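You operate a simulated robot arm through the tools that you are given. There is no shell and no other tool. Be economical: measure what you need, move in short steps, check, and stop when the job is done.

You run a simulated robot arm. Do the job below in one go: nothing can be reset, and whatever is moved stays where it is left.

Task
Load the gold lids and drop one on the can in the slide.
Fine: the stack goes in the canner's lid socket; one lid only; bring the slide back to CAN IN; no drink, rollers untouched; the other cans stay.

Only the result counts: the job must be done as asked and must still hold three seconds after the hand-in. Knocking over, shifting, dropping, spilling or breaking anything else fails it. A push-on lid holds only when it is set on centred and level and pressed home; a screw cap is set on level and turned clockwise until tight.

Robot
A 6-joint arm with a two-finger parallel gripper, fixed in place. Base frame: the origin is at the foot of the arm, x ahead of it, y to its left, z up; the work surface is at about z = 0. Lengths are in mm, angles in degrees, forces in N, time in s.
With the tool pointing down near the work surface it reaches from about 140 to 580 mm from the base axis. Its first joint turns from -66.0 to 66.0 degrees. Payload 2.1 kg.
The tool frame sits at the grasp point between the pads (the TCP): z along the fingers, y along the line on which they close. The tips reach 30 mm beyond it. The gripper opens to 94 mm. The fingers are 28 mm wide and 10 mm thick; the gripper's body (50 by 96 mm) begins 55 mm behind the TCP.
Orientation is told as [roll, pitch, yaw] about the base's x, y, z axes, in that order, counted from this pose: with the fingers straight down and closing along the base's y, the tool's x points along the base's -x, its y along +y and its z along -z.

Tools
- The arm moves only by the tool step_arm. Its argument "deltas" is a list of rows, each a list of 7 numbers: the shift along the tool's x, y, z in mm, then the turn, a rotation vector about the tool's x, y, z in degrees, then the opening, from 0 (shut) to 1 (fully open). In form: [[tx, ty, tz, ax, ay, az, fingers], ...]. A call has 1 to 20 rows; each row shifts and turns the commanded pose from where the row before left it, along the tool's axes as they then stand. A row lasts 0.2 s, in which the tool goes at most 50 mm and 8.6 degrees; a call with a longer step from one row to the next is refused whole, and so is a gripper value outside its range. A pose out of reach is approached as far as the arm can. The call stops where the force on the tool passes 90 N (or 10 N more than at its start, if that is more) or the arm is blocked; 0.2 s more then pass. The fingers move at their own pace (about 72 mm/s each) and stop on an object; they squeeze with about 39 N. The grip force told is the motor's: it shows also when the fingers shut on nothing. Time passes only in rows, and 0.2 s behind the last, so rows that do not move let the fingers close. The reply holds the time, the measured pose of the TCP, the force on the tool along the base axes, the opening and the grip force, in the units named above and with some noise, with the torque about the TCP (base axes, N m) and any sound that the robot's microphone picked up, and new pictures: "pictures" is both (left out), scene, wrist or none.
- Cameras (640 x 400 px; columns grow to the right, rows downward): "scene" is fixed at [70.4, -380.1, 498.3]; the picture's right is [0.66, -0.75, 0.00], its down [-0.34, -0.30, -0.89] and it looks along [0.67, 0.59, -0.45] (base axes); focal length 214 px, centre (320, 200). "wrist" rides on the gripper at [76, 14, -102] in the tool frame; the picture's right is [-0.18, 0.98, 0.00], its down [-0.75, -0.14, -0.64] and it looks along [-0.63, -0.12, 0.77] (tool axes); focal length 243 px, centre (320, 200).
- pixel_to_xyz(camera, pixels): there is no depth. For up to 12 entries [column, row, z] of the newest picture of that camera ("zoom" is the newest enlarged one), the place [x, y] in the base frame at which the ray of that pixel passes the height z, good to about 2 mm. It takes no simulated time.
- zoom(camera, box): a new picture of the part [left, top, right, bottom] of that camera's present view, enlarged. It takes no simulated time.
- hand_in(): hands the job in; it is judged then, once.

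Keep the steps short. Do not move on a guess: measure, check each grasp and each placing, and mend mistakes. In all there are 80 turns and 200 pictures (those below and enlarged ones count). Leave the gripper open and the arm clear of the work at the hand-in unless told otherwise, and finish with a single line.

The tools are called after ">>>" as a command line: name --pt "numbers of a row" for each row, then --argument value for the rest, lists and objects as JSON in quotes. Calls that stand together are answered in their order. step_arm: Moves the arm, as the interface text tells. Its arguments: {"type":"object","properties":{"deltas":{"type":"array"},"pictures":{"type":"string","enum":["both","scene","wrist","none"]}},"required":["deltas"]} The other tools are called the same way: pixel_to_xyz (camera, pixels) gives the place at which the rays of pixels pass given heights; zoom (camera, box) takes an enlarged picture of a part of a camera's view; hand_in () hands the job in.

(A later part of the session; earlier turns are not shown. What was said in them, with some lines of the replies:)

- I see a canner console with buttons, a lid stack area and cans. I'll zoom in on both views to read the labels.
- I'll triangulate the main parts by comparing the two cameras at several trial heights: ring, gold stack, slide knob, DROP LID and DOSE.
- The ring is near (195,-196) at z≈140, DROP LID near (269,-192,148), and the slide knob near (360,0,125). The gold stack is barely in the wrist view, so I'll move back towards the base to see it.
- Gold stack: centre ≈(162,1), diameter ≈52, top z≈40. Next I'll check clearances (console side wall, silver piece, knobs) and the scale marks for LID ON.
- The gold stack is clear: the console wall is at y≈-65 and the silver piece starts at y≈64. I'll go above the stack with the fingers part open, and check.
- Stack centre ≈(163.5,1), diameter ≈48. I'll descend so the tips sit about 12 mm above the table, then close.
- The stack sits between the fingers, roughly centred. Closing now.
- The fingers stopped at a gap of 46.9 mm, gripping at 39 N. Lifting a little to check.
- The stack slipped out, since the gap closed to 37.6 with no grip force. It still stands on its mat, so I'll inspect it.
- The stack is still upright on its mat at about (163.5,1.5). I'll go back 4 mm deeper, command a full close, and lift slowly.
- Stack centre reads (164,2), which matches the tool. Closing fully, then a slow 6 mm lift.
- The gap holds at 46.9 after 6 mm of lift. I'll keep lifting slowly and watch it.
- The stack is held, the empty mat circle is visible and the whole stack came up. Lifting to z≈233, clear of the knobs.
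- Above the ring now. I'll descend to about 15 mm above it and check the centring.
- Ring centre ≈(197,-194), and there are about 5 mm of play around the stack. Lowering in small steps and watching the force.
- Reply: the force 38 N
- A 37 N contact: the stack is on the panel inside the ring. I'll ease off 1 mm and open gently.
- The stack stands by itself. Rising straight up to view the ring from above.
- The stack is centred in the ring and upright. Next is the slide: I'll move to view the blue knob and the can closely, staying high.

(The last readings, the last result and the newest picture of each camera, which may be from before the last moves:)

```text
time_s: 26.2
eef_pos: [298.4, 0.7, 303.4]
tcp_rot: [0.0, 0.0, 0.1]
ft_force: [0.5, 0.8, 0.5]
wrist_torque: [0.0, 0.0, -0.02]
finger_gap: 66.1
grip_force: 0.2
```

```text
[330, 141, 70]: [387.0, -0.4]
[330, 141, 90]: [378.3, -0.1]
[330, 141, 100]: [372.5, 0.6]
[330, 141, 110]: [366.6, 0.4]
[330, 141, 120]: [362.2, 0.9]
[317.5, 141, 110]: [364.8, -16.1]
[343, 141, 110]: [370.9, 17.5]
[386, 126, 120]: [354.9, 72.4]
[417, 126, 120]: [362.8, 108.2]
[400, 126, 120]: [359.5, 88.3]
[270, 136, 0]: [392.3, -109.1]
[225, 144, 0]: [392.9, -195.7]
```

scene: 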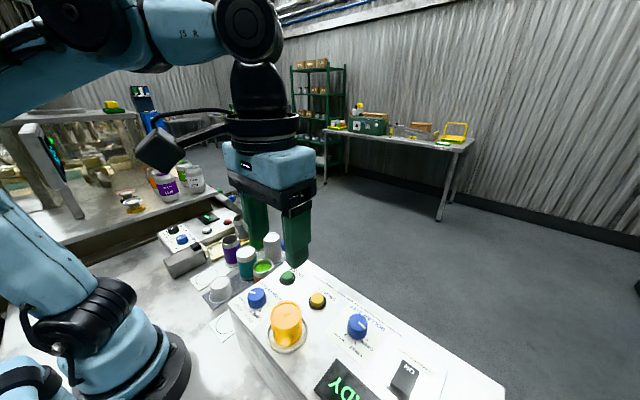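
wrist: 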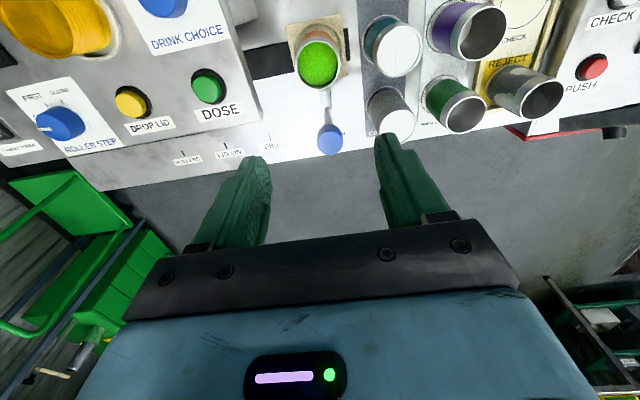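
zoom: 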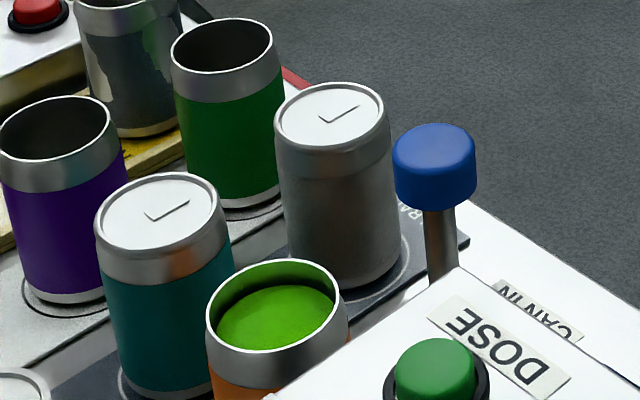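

The knob top is about (360,0,130) and ~30 mm wide. I'll go above it with the fingers at 66 mm and come down partway to check.

>>> step_arm --pt "-31 0 0 0 0 0 0.66" --pt "-31 0 0 0 0 0 0.66" --pt "0 0 40 0 0 0 0.66" --pt "0 0 40 0 0 0 0.66" --pt "0 0 30 0 0 0 0.66" --pt "0 0 0 0 0 0 0.66"

>>> zoom --camera "wrist" --box '[200, 50, 440, 240]'

>>> zoom --camera "scene" --box '[240, 190, 340, 270]'

```text
time_s: 27.6
eef_pos: [358.9, 0.3, 194.3]
tcp_rot: [-0.1, -0.1, 0.0]
ft_force: [-0.9, 0.3, -0.2]
wrist_torque: [0.0, 0.05, -0.03]
finger_gap: 62.1
grip_force: 0.1
```

scene: 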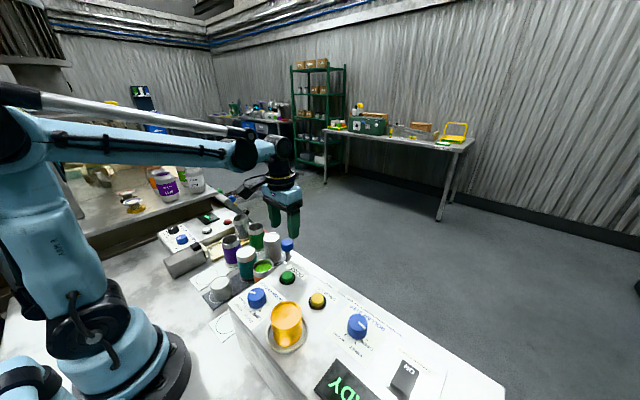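
wrist: 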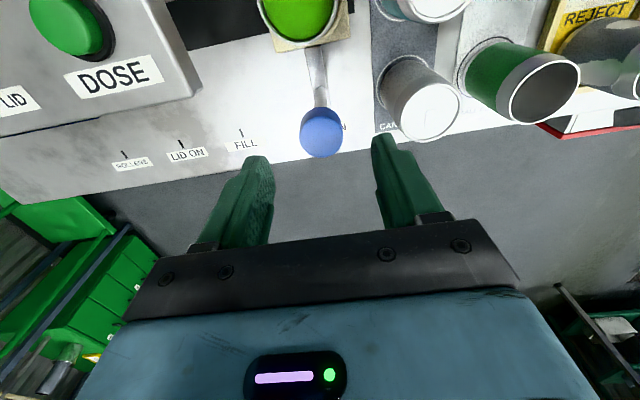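

```text
2.11 times, centred on (320, 145) of wrist
```

zoom: 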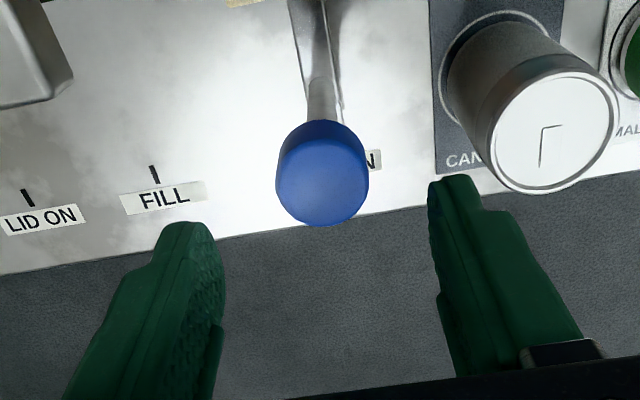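

```text
5.00 times, centred on (290, 230) of scene
```

zoom: 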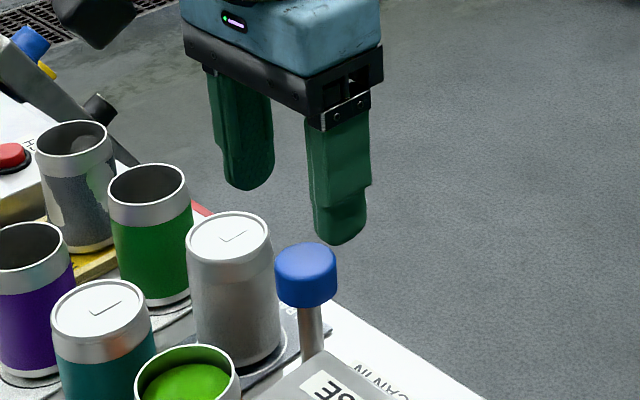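

>>> pixel_to_xyz --camera "wrist" --pixels '[[321.4, 138, 110], [321.4, 138, 120], [321.4, 138, 130], [300, 138, 120], [343.5, 138, 120], [405, 110, 100], [384, 105, 100], [433, 110, 100]]'

>>> pixel_to_xyz --camera "scene" --pixels '[[287.2, 241.4, 125], [287.2, 241.4, 130], [287.2, 241.4, 135], [277, 238, 100], [270.7, 238, 100]]'

```text
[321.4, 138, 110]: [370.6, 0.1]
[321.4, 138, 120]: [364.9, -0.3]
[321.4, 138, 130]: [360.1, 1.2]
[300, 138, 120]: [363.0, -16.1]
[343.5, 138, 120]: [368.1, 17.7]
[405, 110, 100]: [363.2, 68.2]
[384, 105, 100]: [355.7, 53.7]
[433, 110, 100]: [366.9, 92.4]
```

```text
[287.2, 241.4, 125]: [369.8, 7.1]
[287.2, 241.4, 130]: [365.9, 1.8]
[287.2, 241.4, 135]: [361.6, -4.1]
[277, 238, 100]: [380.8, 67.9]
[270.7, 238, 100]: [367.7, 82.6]
```

The knob top is (362,1,130). With the fingers at ±38 they clear the silver-lidded can (edge y≈53). Descending to z≈120 around the knob.

>>> step_arm --pt "-2 0.5 20 0 0 0 0.6" --pt "0 0 20 0 0 0 0.6" --pt "0 0 20 0 0 0 0.6" --pt "0 0 14 0 0 0 0.6" --pt "0 0 0 0 0 0 0.6"

>>> zoom --camera "scene" --box '[240, 190, 340, 270]'

```text
time_s: 28.8
eef_pos: [360.9, -0.8, 119.7]
tcp_rot: [0.0, 0.0, 0.0]
ft_force: [-0.1, 0.4, -0.6]
wrist_torque: [-0.01, 0.0, -0.02]
finger_gap: 56.4
grip_force: 0.0
```

scene: 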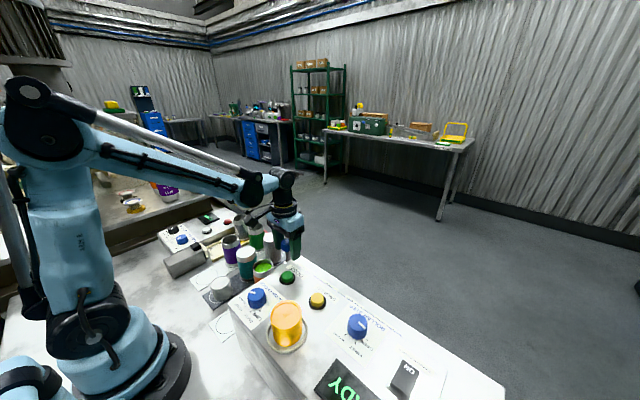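
wrist: 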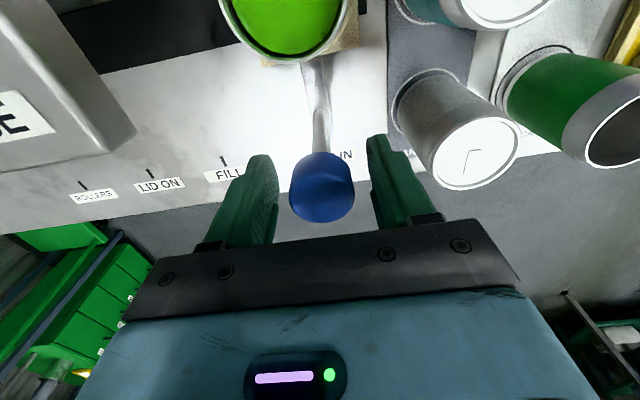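

```text
5.00 times, centred on (290, 230) of scene
```

zoom: 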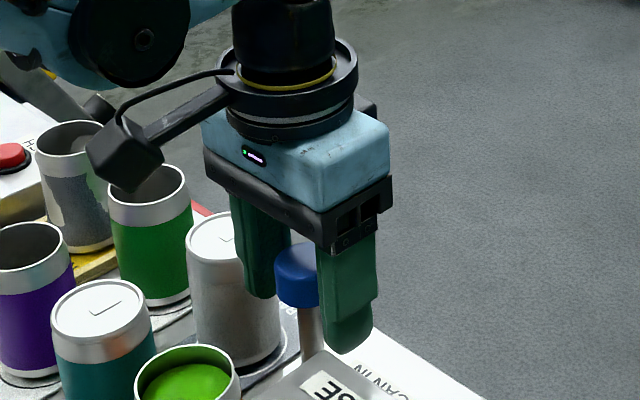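

The knob sits between the pads, slightly towards +y. Closing gently.

>>> step_arm --pt "0 1 0 0 0 0 0.5" --pt "0 0 0 0 0 0 0.42" --pt "0 0 0 0 0 0 0.36" --pt "0 0 0 0 0 0 0.32" --pt "0 0 0 0 0 0 0.28" --pt "0 0 0 0 0 0 0.2" --pt "0 0 0 0 0 0 0.1" --pt "0 0 0 0 0 0 0.1" --pictures "wrist"

```text
time_s: 30.6
eef_pos: [361.0, 0.2, 118.2]
tcp_rot: [0.0, -0.1, 0.0]
ft_force: [0.4, -12.8, -2.9]
wrist_torque: [0.31, -0.08, -0.07]
finger_gap: 33.4
grip_force: 45.0
```

wrist: 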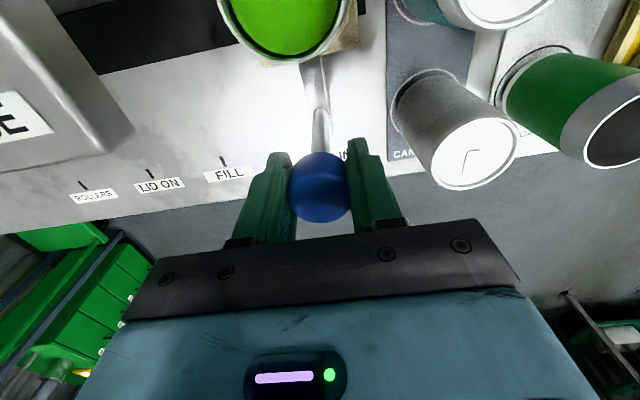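

Gripped, gap 33.4. Reading the scale ticks now: FILL (224,161), LID ON (151,174), ROLLERS (84,185).

>>> zoom --camera "wrist" --box '[60, 60, 380, 220]'

>>> pixel_to_xyz --camera "wrist" --pixels '[[224, 161, 0], [224, 161, 10], [224, 161, 20], [151, 174, 0], [151, 174, 10], [151, 174, 20], [84, 185, 0], [84, 185, 10], [318, 80, 10], [318, 100, 30], [346, 155, 10]]'

```text
2.00 times, centred on (220, 140) of wrist
```

zoom: 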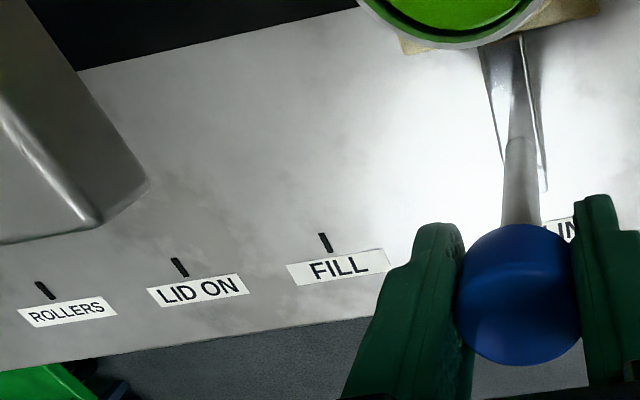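

```text
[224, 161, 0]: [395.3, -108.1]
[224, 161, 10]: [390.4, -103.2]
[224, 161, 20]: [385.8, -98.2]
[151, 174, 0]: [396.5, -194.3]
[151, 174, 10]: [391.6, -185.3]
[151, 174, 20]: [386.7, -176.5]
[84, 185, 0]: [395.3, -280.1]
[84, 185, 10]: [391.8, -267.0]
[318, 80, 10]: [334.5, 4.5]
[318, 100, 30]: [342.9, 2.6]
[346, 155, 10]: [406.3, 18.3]
```

At z≈0 the ticks are FILL y=-108, LID ON y=-194, ROLLERS y=-280, and LID ON matches the ring centre. I'll pull the slide smoothly towards -y, slowly so nothing spills.

>>> step_arm --pt "0 -1 0 0 0 0 0.1" --pt "0 -2 0 0 0 0 0.1" --pt "0 -3 0 0 0 0 0.1" --pt "0 -4 0 0 0 0 0.1" --pt "0 -5 0 0 0 0 0.1" --pt "0 -5 0 0 0 0 0.1" --pt "0 -5 0 0 0 0 0.1" --pt "0 -5 0 0 0 0 0.1" --pt "0 -4 0 0 0 0 0.1" --pt "0 -3 0 0 0 0 0.1" --pt "0 -2 0 0 0 0 0.1" --pt "0 -1 0 0 0 0 0.1" --pt "0 0 0 0 0 0 0.1"

```text
time_s: 33.4
eef_pos: [360.3, -39.2, 118.9]
tcp_rot: [0.0, 0.2, 0.0]
ft_force: [-14.1, -1.3, -17.4]
wrist_torque: [0.27, 0.11, -0.09]
finger_gap: 33.4
grip_force: 45.2
```

scene: 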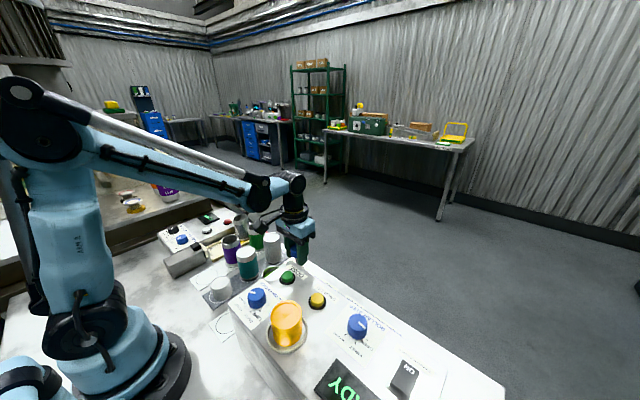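
wrist: 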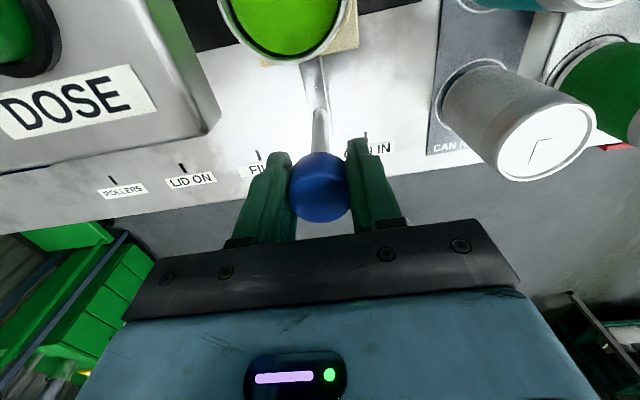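

The slide and can move together. Some side force (-14, -17 N) has built up, so I'll correct that, and I'll read the CAN IN tick at (366,134).

>>> pixel_to_xyz --camera "wrist" --pixels '[[366, 134, 0], [258, 154, 0], [183, 167, 0], [366, 134, 5], [183, 167, 5]]'

>>> step_arm --pt "0.3 -1 0.4 0 0 0 0.1" --pt "0 -3 0 0 0 0 0.1" --pt "0 -4 0 0 0 0 0.1" --pt "0 -5 0 0 0 0 0.1" --pt "0 -6 0 0 0 0 0.1" --pt "0 -6 0 0 0 0 0.1" --pt "0 -6 0 0 0 0 0.1" --pt "0 -6 0 0 0 0 0.1" --pt "0 -6 0 0 0 0 0.1" --pt "0 -6 0 0 0 0 0.1" --pt "0 -5 0 0 0 0 0.1" --pt "0 -4 0 0 0 0 0.1" --pt "0 -2 0 0 0 0 0.1" --pt "0 0 0 0 0 0 0.1" --pictures "wrist"

```text
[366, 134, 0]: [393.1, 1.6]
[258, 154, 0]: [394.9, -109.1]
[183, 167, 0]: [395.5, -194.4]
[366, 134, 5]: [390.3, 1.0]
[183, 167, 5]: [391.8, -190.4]
```

```text
time_s: 36.4
eef_pos: [360.5, -99.2, 119.3]
tcp_rot: [0.0, 0.0, 0.1]
ft_force: [-10.9, -0.3, 18.4]
wrist_torque: [0.37, 0.01, -0.01]
finger_gap: 33.3
grip_force: 44.7
```

wrist: 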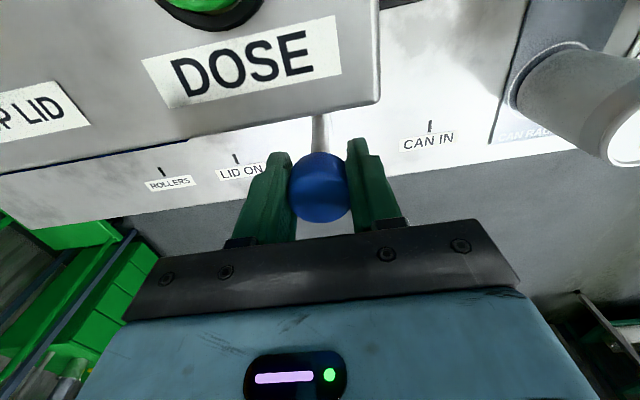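

CAN IN is at y≈0–1 and LID ON at y≈-194. The can is under the hood near FILL, and DOSE is untouched. 95 mm to go.

>>> step_arm --pt "0.2 -1 -0.2 0 0 0 0.1" --pt "0 -3 0 0 0 0 0.1" --pt "0 -4 0 0 0 0 0.1" --pt "0 -5 0 0 0 0 0.1" --pt "0 -6 0 0 0 0 0.1" --pt "0 -6 0 0 0 0 0.1" --pt "0 -6 0 0 0 0 0.1" --pt "0 -6 0 0 0 0 0.1" --pt "0 -6 0 0 0 0 0.1" --pt "0 -6 0 0 0 0 0.1" --pt "0 -6 0 0 0 0 0.1" --pt "0 -6 0 0 0 0 0.1" --pt "0 -6 0 0 0 0 0.1" --pt "0 -6 0 0 0 0 0.1" --pt "0 -6 0 0 0 0 0.1" --pt "0 -6 0 0 0 0 0.1" --pt "0 -5 0 0 0 0 0.1" --pt "0 -3 0 0 0 0 0.1" --pt "0 -2 0 0 0 0 0.1" --pt "0 0 0 0 0 0 0.1"

>>> zoom --camera "wrist" --box '[140, 60, 500, 230]'

```text
time_s: 40.6
eef_pos: [361.7, -194.2, 118.5]
tcp_rot: [0.1, 0.0, 0.2]
ft_force: [11.2, -0.9, -15.7]
wrist_torque: [0.3, -0.48, 0.07]
finger_gap: 33.6
grip_force: 45.2
```

scene: 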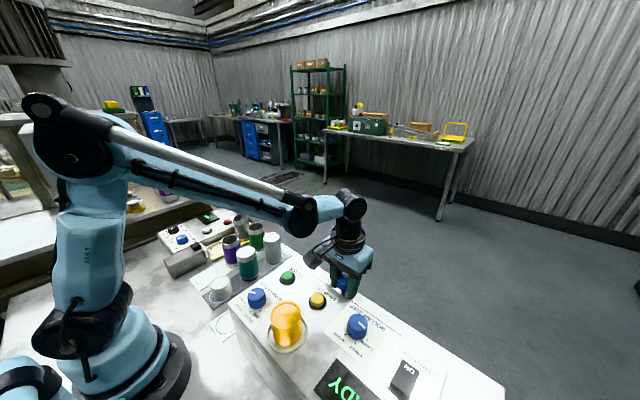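
wrist: 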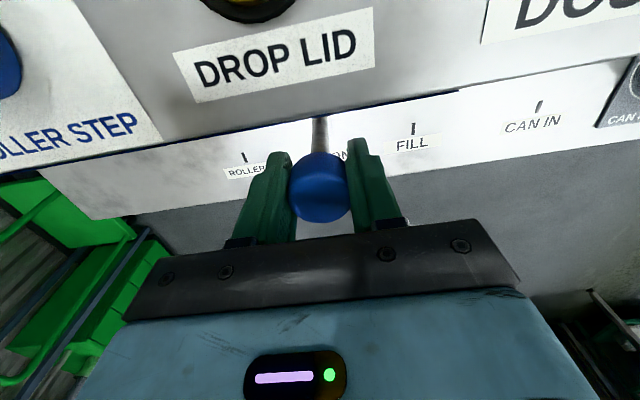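

```text
1.78 times, centred on (320, 145) of wrist
```

zoom: 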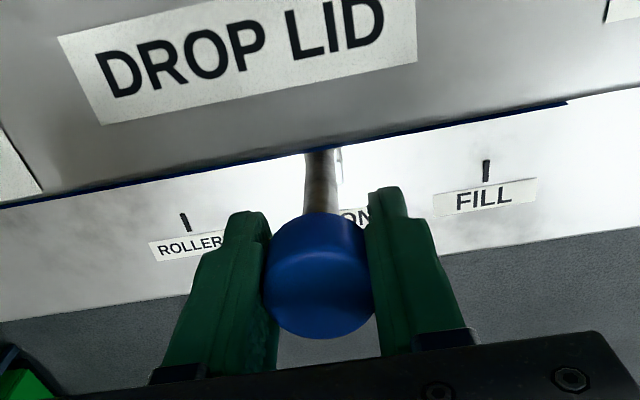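

The slide is at LID ON (y=-194.2), and the knob covers the LID ON tick. I'll release the knob and go straight up.

>>> step_arm --pt "0 0 0 0 0 0 0.38" --pt "0 0 0 0 0 0 0.5" --pt "0 0 0 0 0 0 0.6" --pt "0 0 0 0 0 0 0.6" --pt "0 0 -20 0 0 0 0.6" --pt "0 0 -40 0 0 0 0.6" --pt "0 0 -40 0 0 0 0.6" --pt "0 0 -20 0 0 0 0.5" --pt "0 0 0 0 0 0 0.3" --pt "0 0 0 0 0 0 0" --pt "0 0 0 0 0 0 0"

>>> zoom --camera "wrist" --box '[140, 0, 500, 200]'

```text
time_s: 43.0
eef_pos: [360.4, -194.5, 239.7]
tcp_rot: [0.0, -0.1, 0.1]
ft_force: [0.7, 0.1, -0.6]
wrist_torque: [-0.02, 0.01, 0.01]
finger_gap: 0.0
grip_force: 32.7
```

scene: 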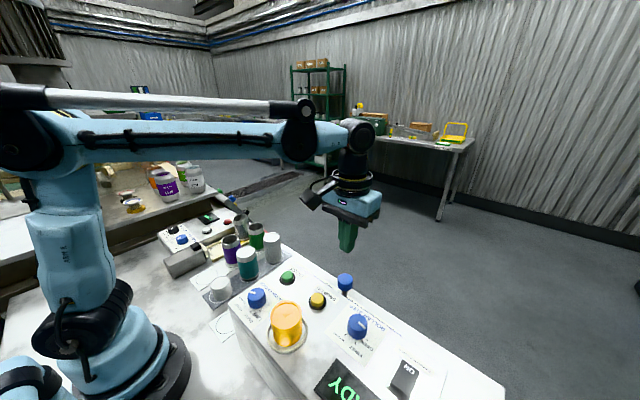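
wrist: 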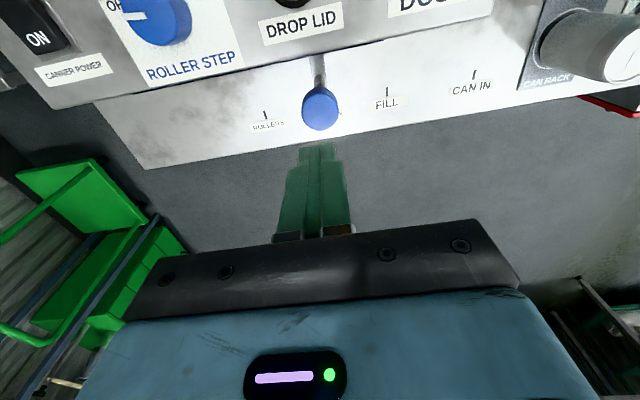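

```text
1.78 times, centred on (320, 100) of wrist
```

zoom: 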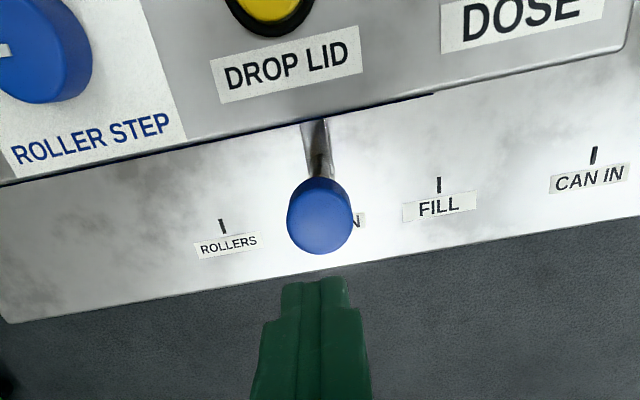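

The knob stands at LID ON. With the fingers shut I'll move above DROP LID (269,-193) and come down near it.

>>> step_arm --pt "30 0 0 0 0 0 0" --pt "30 0 0 0 0 0 0" --pt "31 1.5 0 0 0 0 0" --pt "0 0 20 0 0 0 0" --pt "0 0 20 0 0 0 0" --pt "0 0 0 0 0 0 0"

>>> zoom --camera "scene" --box '[260, 240, 380, 350]'

>>> zoom --camera "wrist" --box '[230, 80, 410, 230]'

```text
time_s: 44.4
eef_pos: [271.4, -193.4, 197.7]
tcp_rot: [0.0, 0.1, 0.0]
ft_force: [0.1, 0.2, 0.4]
wrist_torque: [0.0, 0.02, 0.01]
finger_gap: 0.0
grip_force: 32.8
```

scene: 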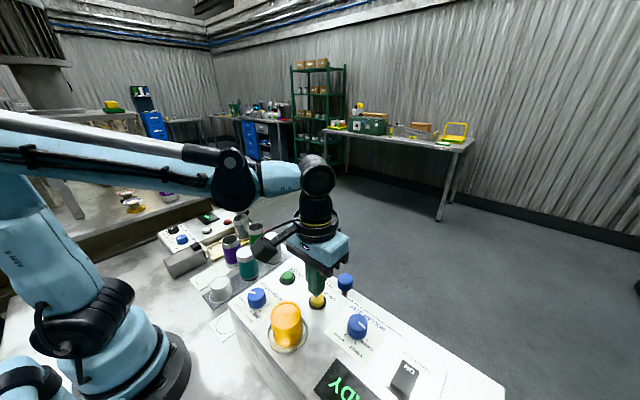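
wrist: 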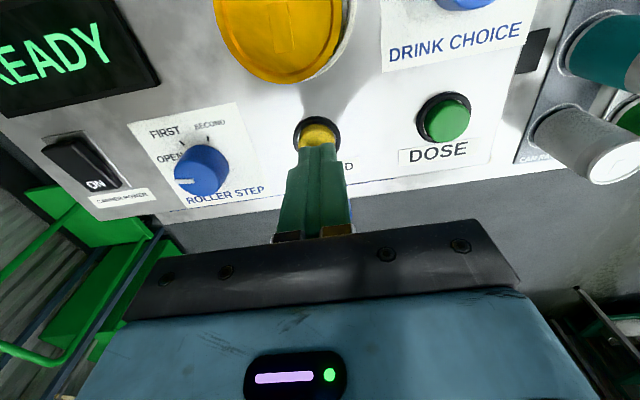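

```text
3.64 times, centred on (320, 295) of scene
```

zoom: 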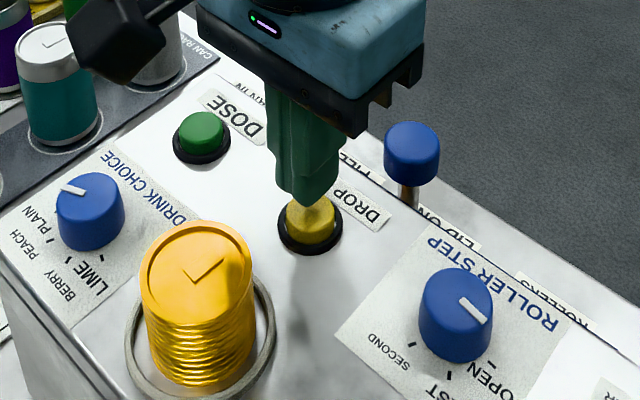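

```text
2.67 times, centred on (320, 155) of wrist
```

zoom: 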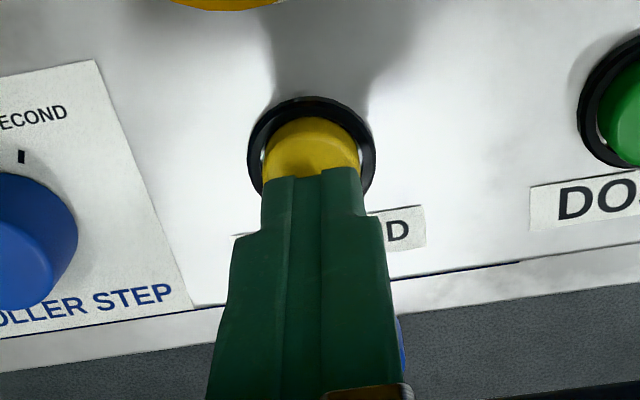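

The tips are right over DROP LID. Lowering to just above it first.

>>> step_arm --pt "2 0.5 6 0 0 0 0" --pt "0 0 6 0 0 0 0" --pt "0 0 3 0 0 0 0" --pt "0 0 0 0 0 0 0" --pictures "none"

>>> zoom --camera "scene" --box '[290, 260, 350, 320]'

```text
time_s: 45.4
eef_pos: [267.7, -193.7, 182.3]
tcp_rot: [0.0, 0.1, 0.0]
ft_force: [-1.4, 1.0, -0.4]
wrist_torque: [0.05, -0.02, 0.03]
finger_gap: 0.4
grip_force: 32.7
```

```text
6.67 times, centred on (320, 290) of scene
```

zoom: 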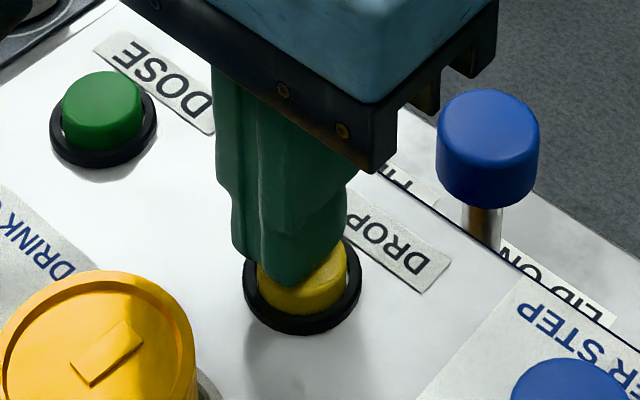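

Now a single press, 1 mm per row. I'll watch force and sound.

>>> step_arm --pt "0 0 1.5 0 0 0 0" --pt "0 0 1.5 0 0 0 0" --pt "0 0 1 0 0 0 0" --pt "0 0 1 0 0 0 0" --pictures "none"

```text
time_s: 46.4
eef_pos: [267.5, -192.6, 179.0]
tcp_rot: [0.0, 0.1, -0.1]
ft_force: [2.3, -2.3, 10.4]
wrist_torque: [-0.02, -0.08, -0.01]
finger_gap: 0.2
grip_force: 33.4
heard: click
```

A click was heard. Rising straight off the button to look at the display and the stack.

>>> step_arm --pt "0 0 -10 0 0 0 0" --pt "0 0 -30 0 0 0 0" --pt "0 0 -40 0 0 0 0" --pt "0 0 -20 0 0 0 0" --pt "0 0 0 0 0 0 0"

>>> zoom --camera "scene" --box '[250, 270, 410, 400]'

>>> zoom --camera "wrist" --box '[50, 0, 450, 220]'

```text
time_s: 47.6
eef_pos: [267.7, -191.5, 279.1]
tcp_rot: [0.1, -0.1, 0.0]
ft_force: [-0.2, 0.4, 0.4]
wrist_torque: [0.01, 0.0, 0.0]
finger_gap: 0.0
grip_force: 33.1
```

scene: 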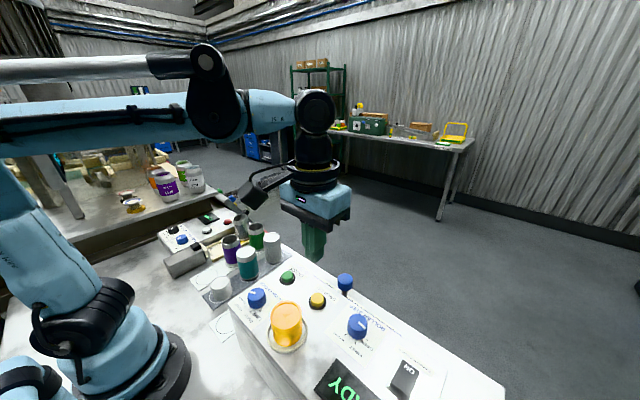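
wrist: 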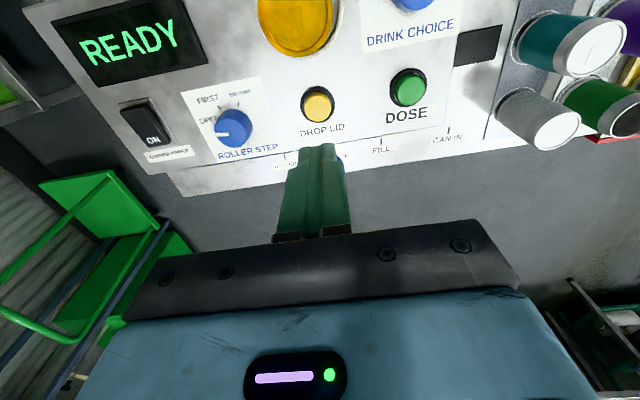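

```text
3.08 times, centred on (330, 335) of scene
```

zoom: 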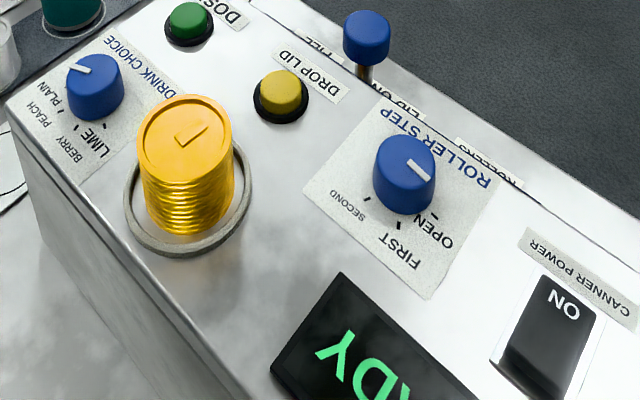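

```text
1.60 times, centred on (250, 110) of wrist
```

zoom: 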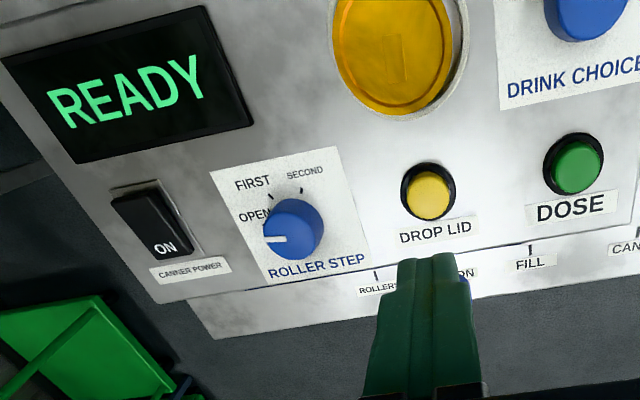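

I'll compare the stack height with the earlier picture, using the same frame.

>>> zoom --camera "scene" --box '[250, 290, 330, 370]'

```text
5.00 times, centred on (290, 330) of scene
```

zoom: 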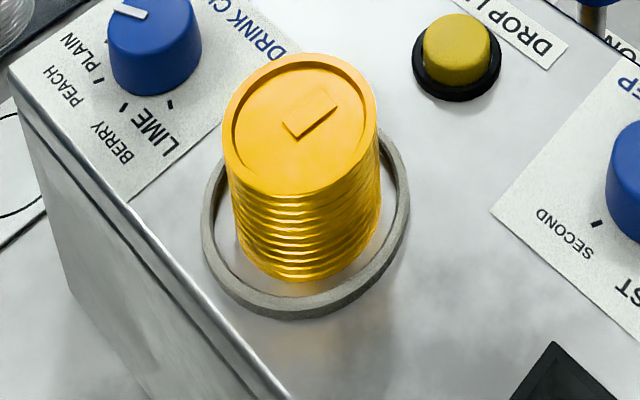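

The stack looks unchanged, so the picture alone doesn't tell whether a lid dropped. I won't press again blind. I'll bring the slide back and look at the can, so I re-grip the knob next.

>>> step_arm --pt "-31 -1 0 0 0 0 0.6" --pt "-31 -1 0 0 0 0 0.6" --pt "-31 -0.5 0 0 0 0 0.6" --pt "0 0 40 0 0 0 0.6" --pt "0 0 40 0 0 0 0.6" --pt "0 0 0 0 0 0 0.6" --pictures "wrist"

```text
time_s: 49.0
eef_pos: [360.9, -196.1, 198.1]
tcp_rot: [0.0, -0.1, 0.0]
ft_force: [0.2, -0.8, -0.5]
wrist_torque: [-0.01, -0.02, 0.02]
finger_gap: 56.3
grip_force: 0.0
```

wrist: 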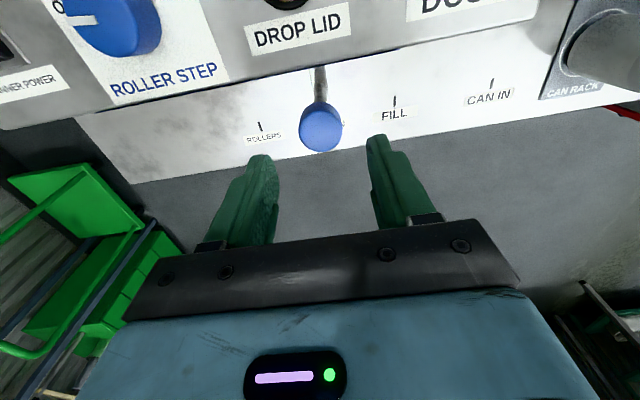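

The knob is at (320,127), in line. Descending and gripping.

>>> step_arm --pt "0 1.5 20 0 0 0 0.6" --pt "0 0 30 0 0 0 0.6" --pt "0 0 20 0 0 0 0.6" --pt "0 0 8.5 0 0 0 0.6" --pt "0 0 0 0 0 0 0.5" --pt "0 0 0 0 0 0 0.42" --pt "0 0 0 0 0 0 0.38" --pt "0 0 0 0 0 0 0.34" --pt "0 0 0 0 0 0 0.3" --pt "0 0 0 0 0 0 0.2" --pt "0 0 0 0 0 0 0.1" --pt "0 0 0 0 0 0 0.1" --pictures "wrist"

```text
time_s: 51.6
eef_pos: [360.2, -193.3, 119.6]
tcp_rot: [0.0, 0.0, 0.0]
ft_force: [1.3, -1.4, -6.6]
wrist_torque: [0.29, -0.04, -0.01]
finger_gap: 33.6
grip_force: 45.0
```

wrist: 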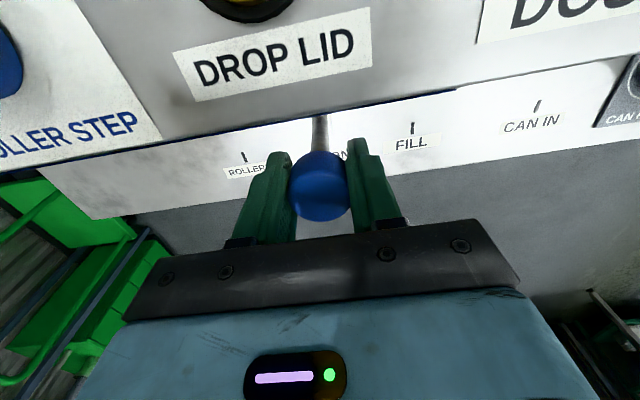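

Gripped with a gap of 33.6. Pushing back +y slowly, first about 95 mm.

>>> step_arm --pt "0 1 0.2 0 0 0 0.1" --pt "0 2 0 0 0 0 0.1" --pt "0 4 0 0 0 0 0.1" --pt "0 5 0 0 0 0 0.1" --pt "0 6 0 0 0 0 0.1" --pt "0 6 0 0 0 0 0.1" --pt "0 6 0 0 0 0 0.1" --pt "0 6 0 0 0 0 0.1" --pt "0 6 0 0 0 0 0.1" --pt "0 6 0 0 0 0 0.1" --pt "0 6 0 0 0 0 0.1" --pt "0 6 0 0 0 0 0.1" --pt "0 6 0 0 0 0 0.1" --pt "0 6 0 0 0 0 0.1" --pt "0 6 0 0 0 0 0.1" --pt "0 6 0 0 0 0 0.1" --pt "0 5 0 0 0 0 0.1" --pt "0 3 0 0 0 0 0.1" --pt "0 2 0 0 0 0 0.1" --pt "0 0 0 0 0 0 0.1" --pictures "none"

>>> step_arm --pt "0 1 0 0 0 0 0.1" --pt "0 2 0 0 0 0 0.1" --pt "0 4 0 0 0 0 0.1" --pt "0 5 0 0 0 0 0.1" --pt "0 5 0 0 0 0 0.1" --pt "0 5 0 0 0 0 0.1" --pt "0 5 0 0 0 0 0.1" --pt "0 5 0 0 0 0 0.1" --pt "0 5 0 0 0 0 0.1" --pt "0 5 0 0 0 0 0.1" --pt "0 4 0 0 0 0 0.1" --pt "0 2 0 0 0 0 0.1" --pt "0 1 0 0 0 0 0.1" --pt "0 0 0 0 0 0 0.1"

```text
time_s: 55.8
eef_pos: [360.5, -98.9, 119.4]
tcp_rot: [0.0, -0.1, 0.1]
ft_force: [9.6, -0.2, -21.5]
wrist_torque: [0.12, 0.18, -0.14]
finger_gap: 33.4
grip_force: 44.3
```

```text
time_s: 58.8
eef_pos: [360.8, -48.6, 119.8]
tcp_rot: [-0.1, 0.1, 0.1]
ft_force: [9.2, -0.1, -21.5]
wrist_torque: [-0.06, 0.22, -0.11]
finger_gap: 33.6
grip_force: 45.0
```

scene: 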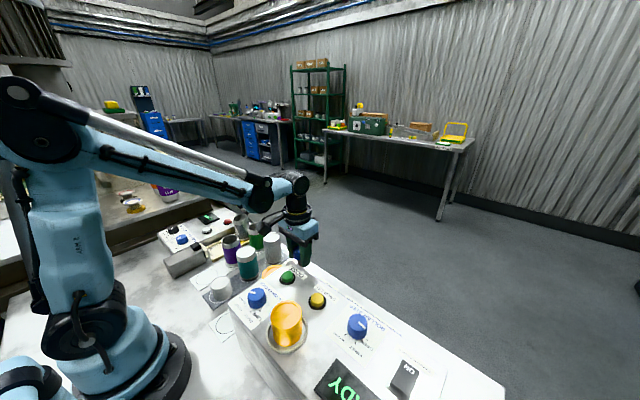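
wrist: 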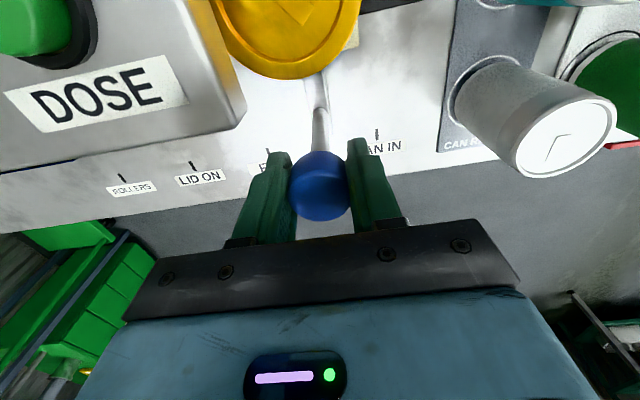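

A gold lid is on the can, so the single press worked. Pushing the last 48 mm to CAN IN.

>>> step_arm --pt "0 1 0.3 0 0 0 0.1" --pt "0 2 0 0 0 0 0.1" --pt "0 4 0 0 0 0 0.1" --pt "0 5 0 0 0 0 0.1" --pt "0 5 0 0 0 0 0.1" --pt "0 5 0 0 0 0 0.1" --pt "0 5 0 0 0 0 0.1" --pt "0 5 0 0 0 0 0.1" --pt "0 5 0 0 0 0 0.1" --pt "0 4 0 0 0 0 0.1" --pt "0 3 0 0 0 0 0.1" --pt "0 2 0 0 0 0 0.1" --pt "0 1.5 0 0 0 0 0.1" --pt "0 1 0 0 0 0 0.1" --pt "0 0 0 0 0 0 0.1"

```text
time_s: 62.0
eef_pos: [361.9, -1.7, 120.7]
tcp_rot: [0.0, 0.0, 0.0]
ft_force: [4.1, 1.5, 8.5]
wrist_torque: [0.14, -0.87, 0.01]
finger_gap: 33.6
grip_force: 44.8
```

scene: 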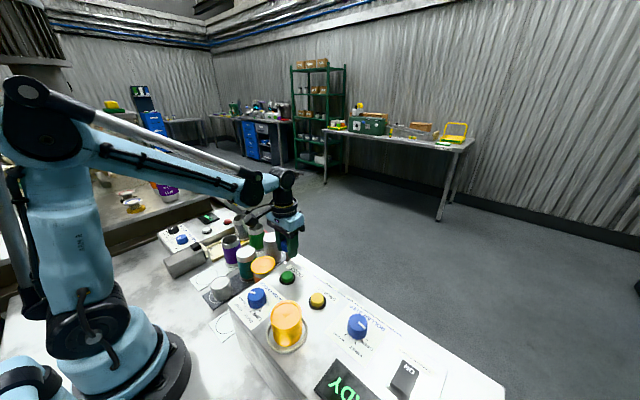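
wrist: 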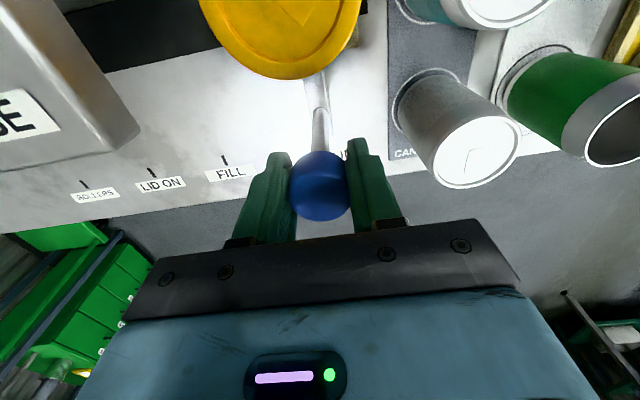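

At y≈-1.7. Nudging to the end position in 0.5 mm steps until it resists.

>>> step_arm --pt "0 0.5 0 0 0 0 0.1" --pt "0 0.5 0 0 0 0 0.1" --pt "0 0.5 0 0 0 0 0.1" --pt "0 0.4 0 0 0 0 0.1" --pt "0 0 0 0 0 0 0.1" --pictures "none"

```text
time_s: 63.2
eef_pos: [360.6, 0.3, 121.1]
tcp_rot: [-0.1, -0.1, 0.0]
ft_force: [10.7, -7.4, 12.5]
wrist_torque: [0.36, 0.75, 0.07]
finger_gap: 33.5
grip_force: 45.0
```

The end stop is felt (-7 N at y=0.3). Releasing the knob and rising clear.

>>> step_arm --pt "0 0 0 0 0 0 0.38" --pt "0 0 0 0 0 0 0.5" --pt "0 0 0 0 0 0 0.6" --pt "0 0 0 0 0 0 0.6" --pt "0 0 -20 0 0 0 0.6" --pt "0 0 -40 0 0 0 0.6" --pt "0 0 -40 0 0 0 0.6" --pt "0 0 -40 0 0 0 0.6" --pt "30 0 -40 0 0 0 0.8" --pt "30 0 -20 0 0 0 1" --pt "20 0 0 0 0 0 1" --pt "0 0 0 0 0 0 1"

>>> zoom --camera "scene" --box '[200, 220, 340, 360]'

>>> zoom --camera "wrist" --box '[220, 0, 460, 160]'

```text
time_s: 65.8
eef_pos: [281.2, 1.7, 320.7]
tcp_rot: [0.0, 0.0, 0.0]
ft_force: [0.3, 0.1, 0.1]
wrist_torque: [-0.01, 0.01, 0.01]
finger_gap: 94.1
grip_force: 0.0
```

scene: 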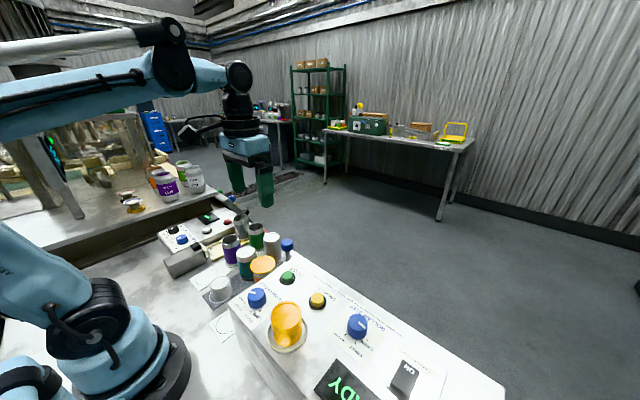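
wrist: 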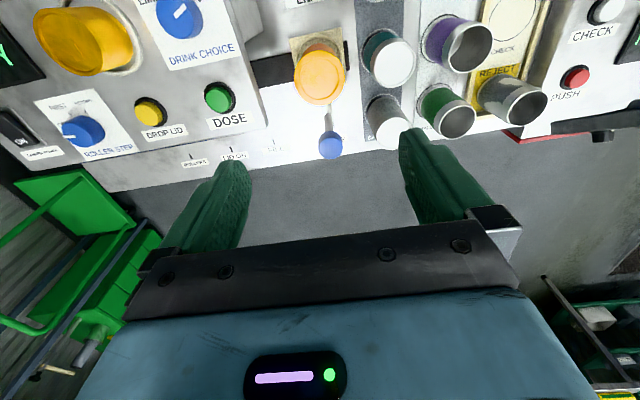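

```text
2.86 times, centred on (270, 290) of scene
```

zoom: 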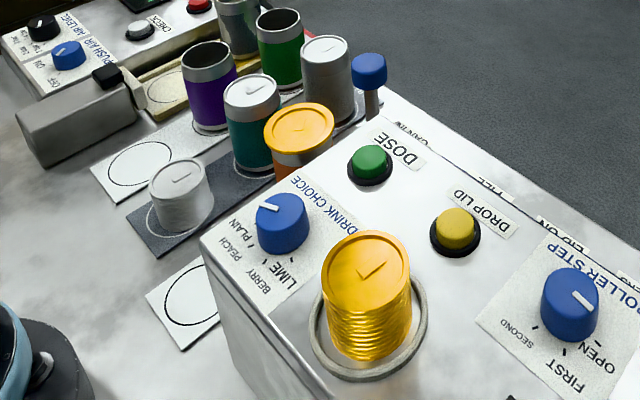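

```text
2.50 times, centred on (340, 80) of wrist
```

zoom: 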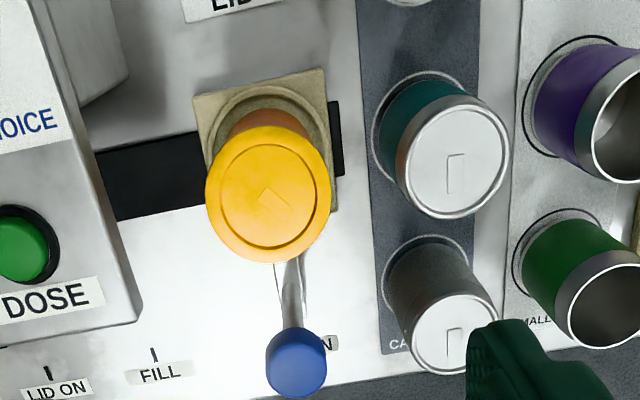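

The lid is on and the slide is at CAN IN. One close look to check the lid's seating.

>>> zoom --camera "scene" --box '[240, 230, 300, 285]'

```text
7.27 times, centred on (270, 258) of scene
```

zoom: 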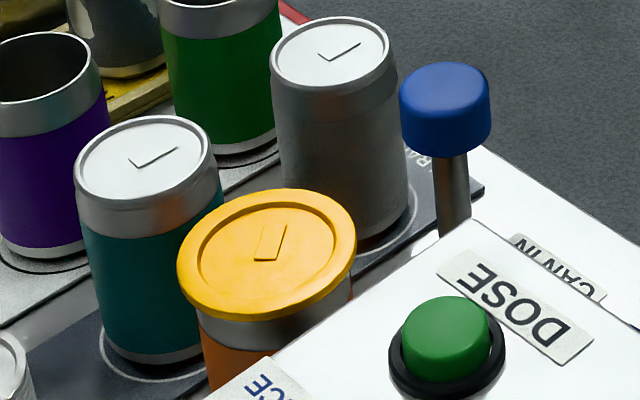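

The lid sits level and centred: its centre at pixel (262.7,265.1) is within a pixel of the earlier can rim centre (263.6,265.7). The other cans stand where they were, DOSE and the roller knob are untouched, the gripper is open and the arm is clear. Handing in.

>>> hand_in

```text
The job is handed in.
```

The gold lid stack is in the canner's lid socket, one gold lid is on the can, and the slide is back at CAN IN with DOSE, the rollers and the other cans left alone.
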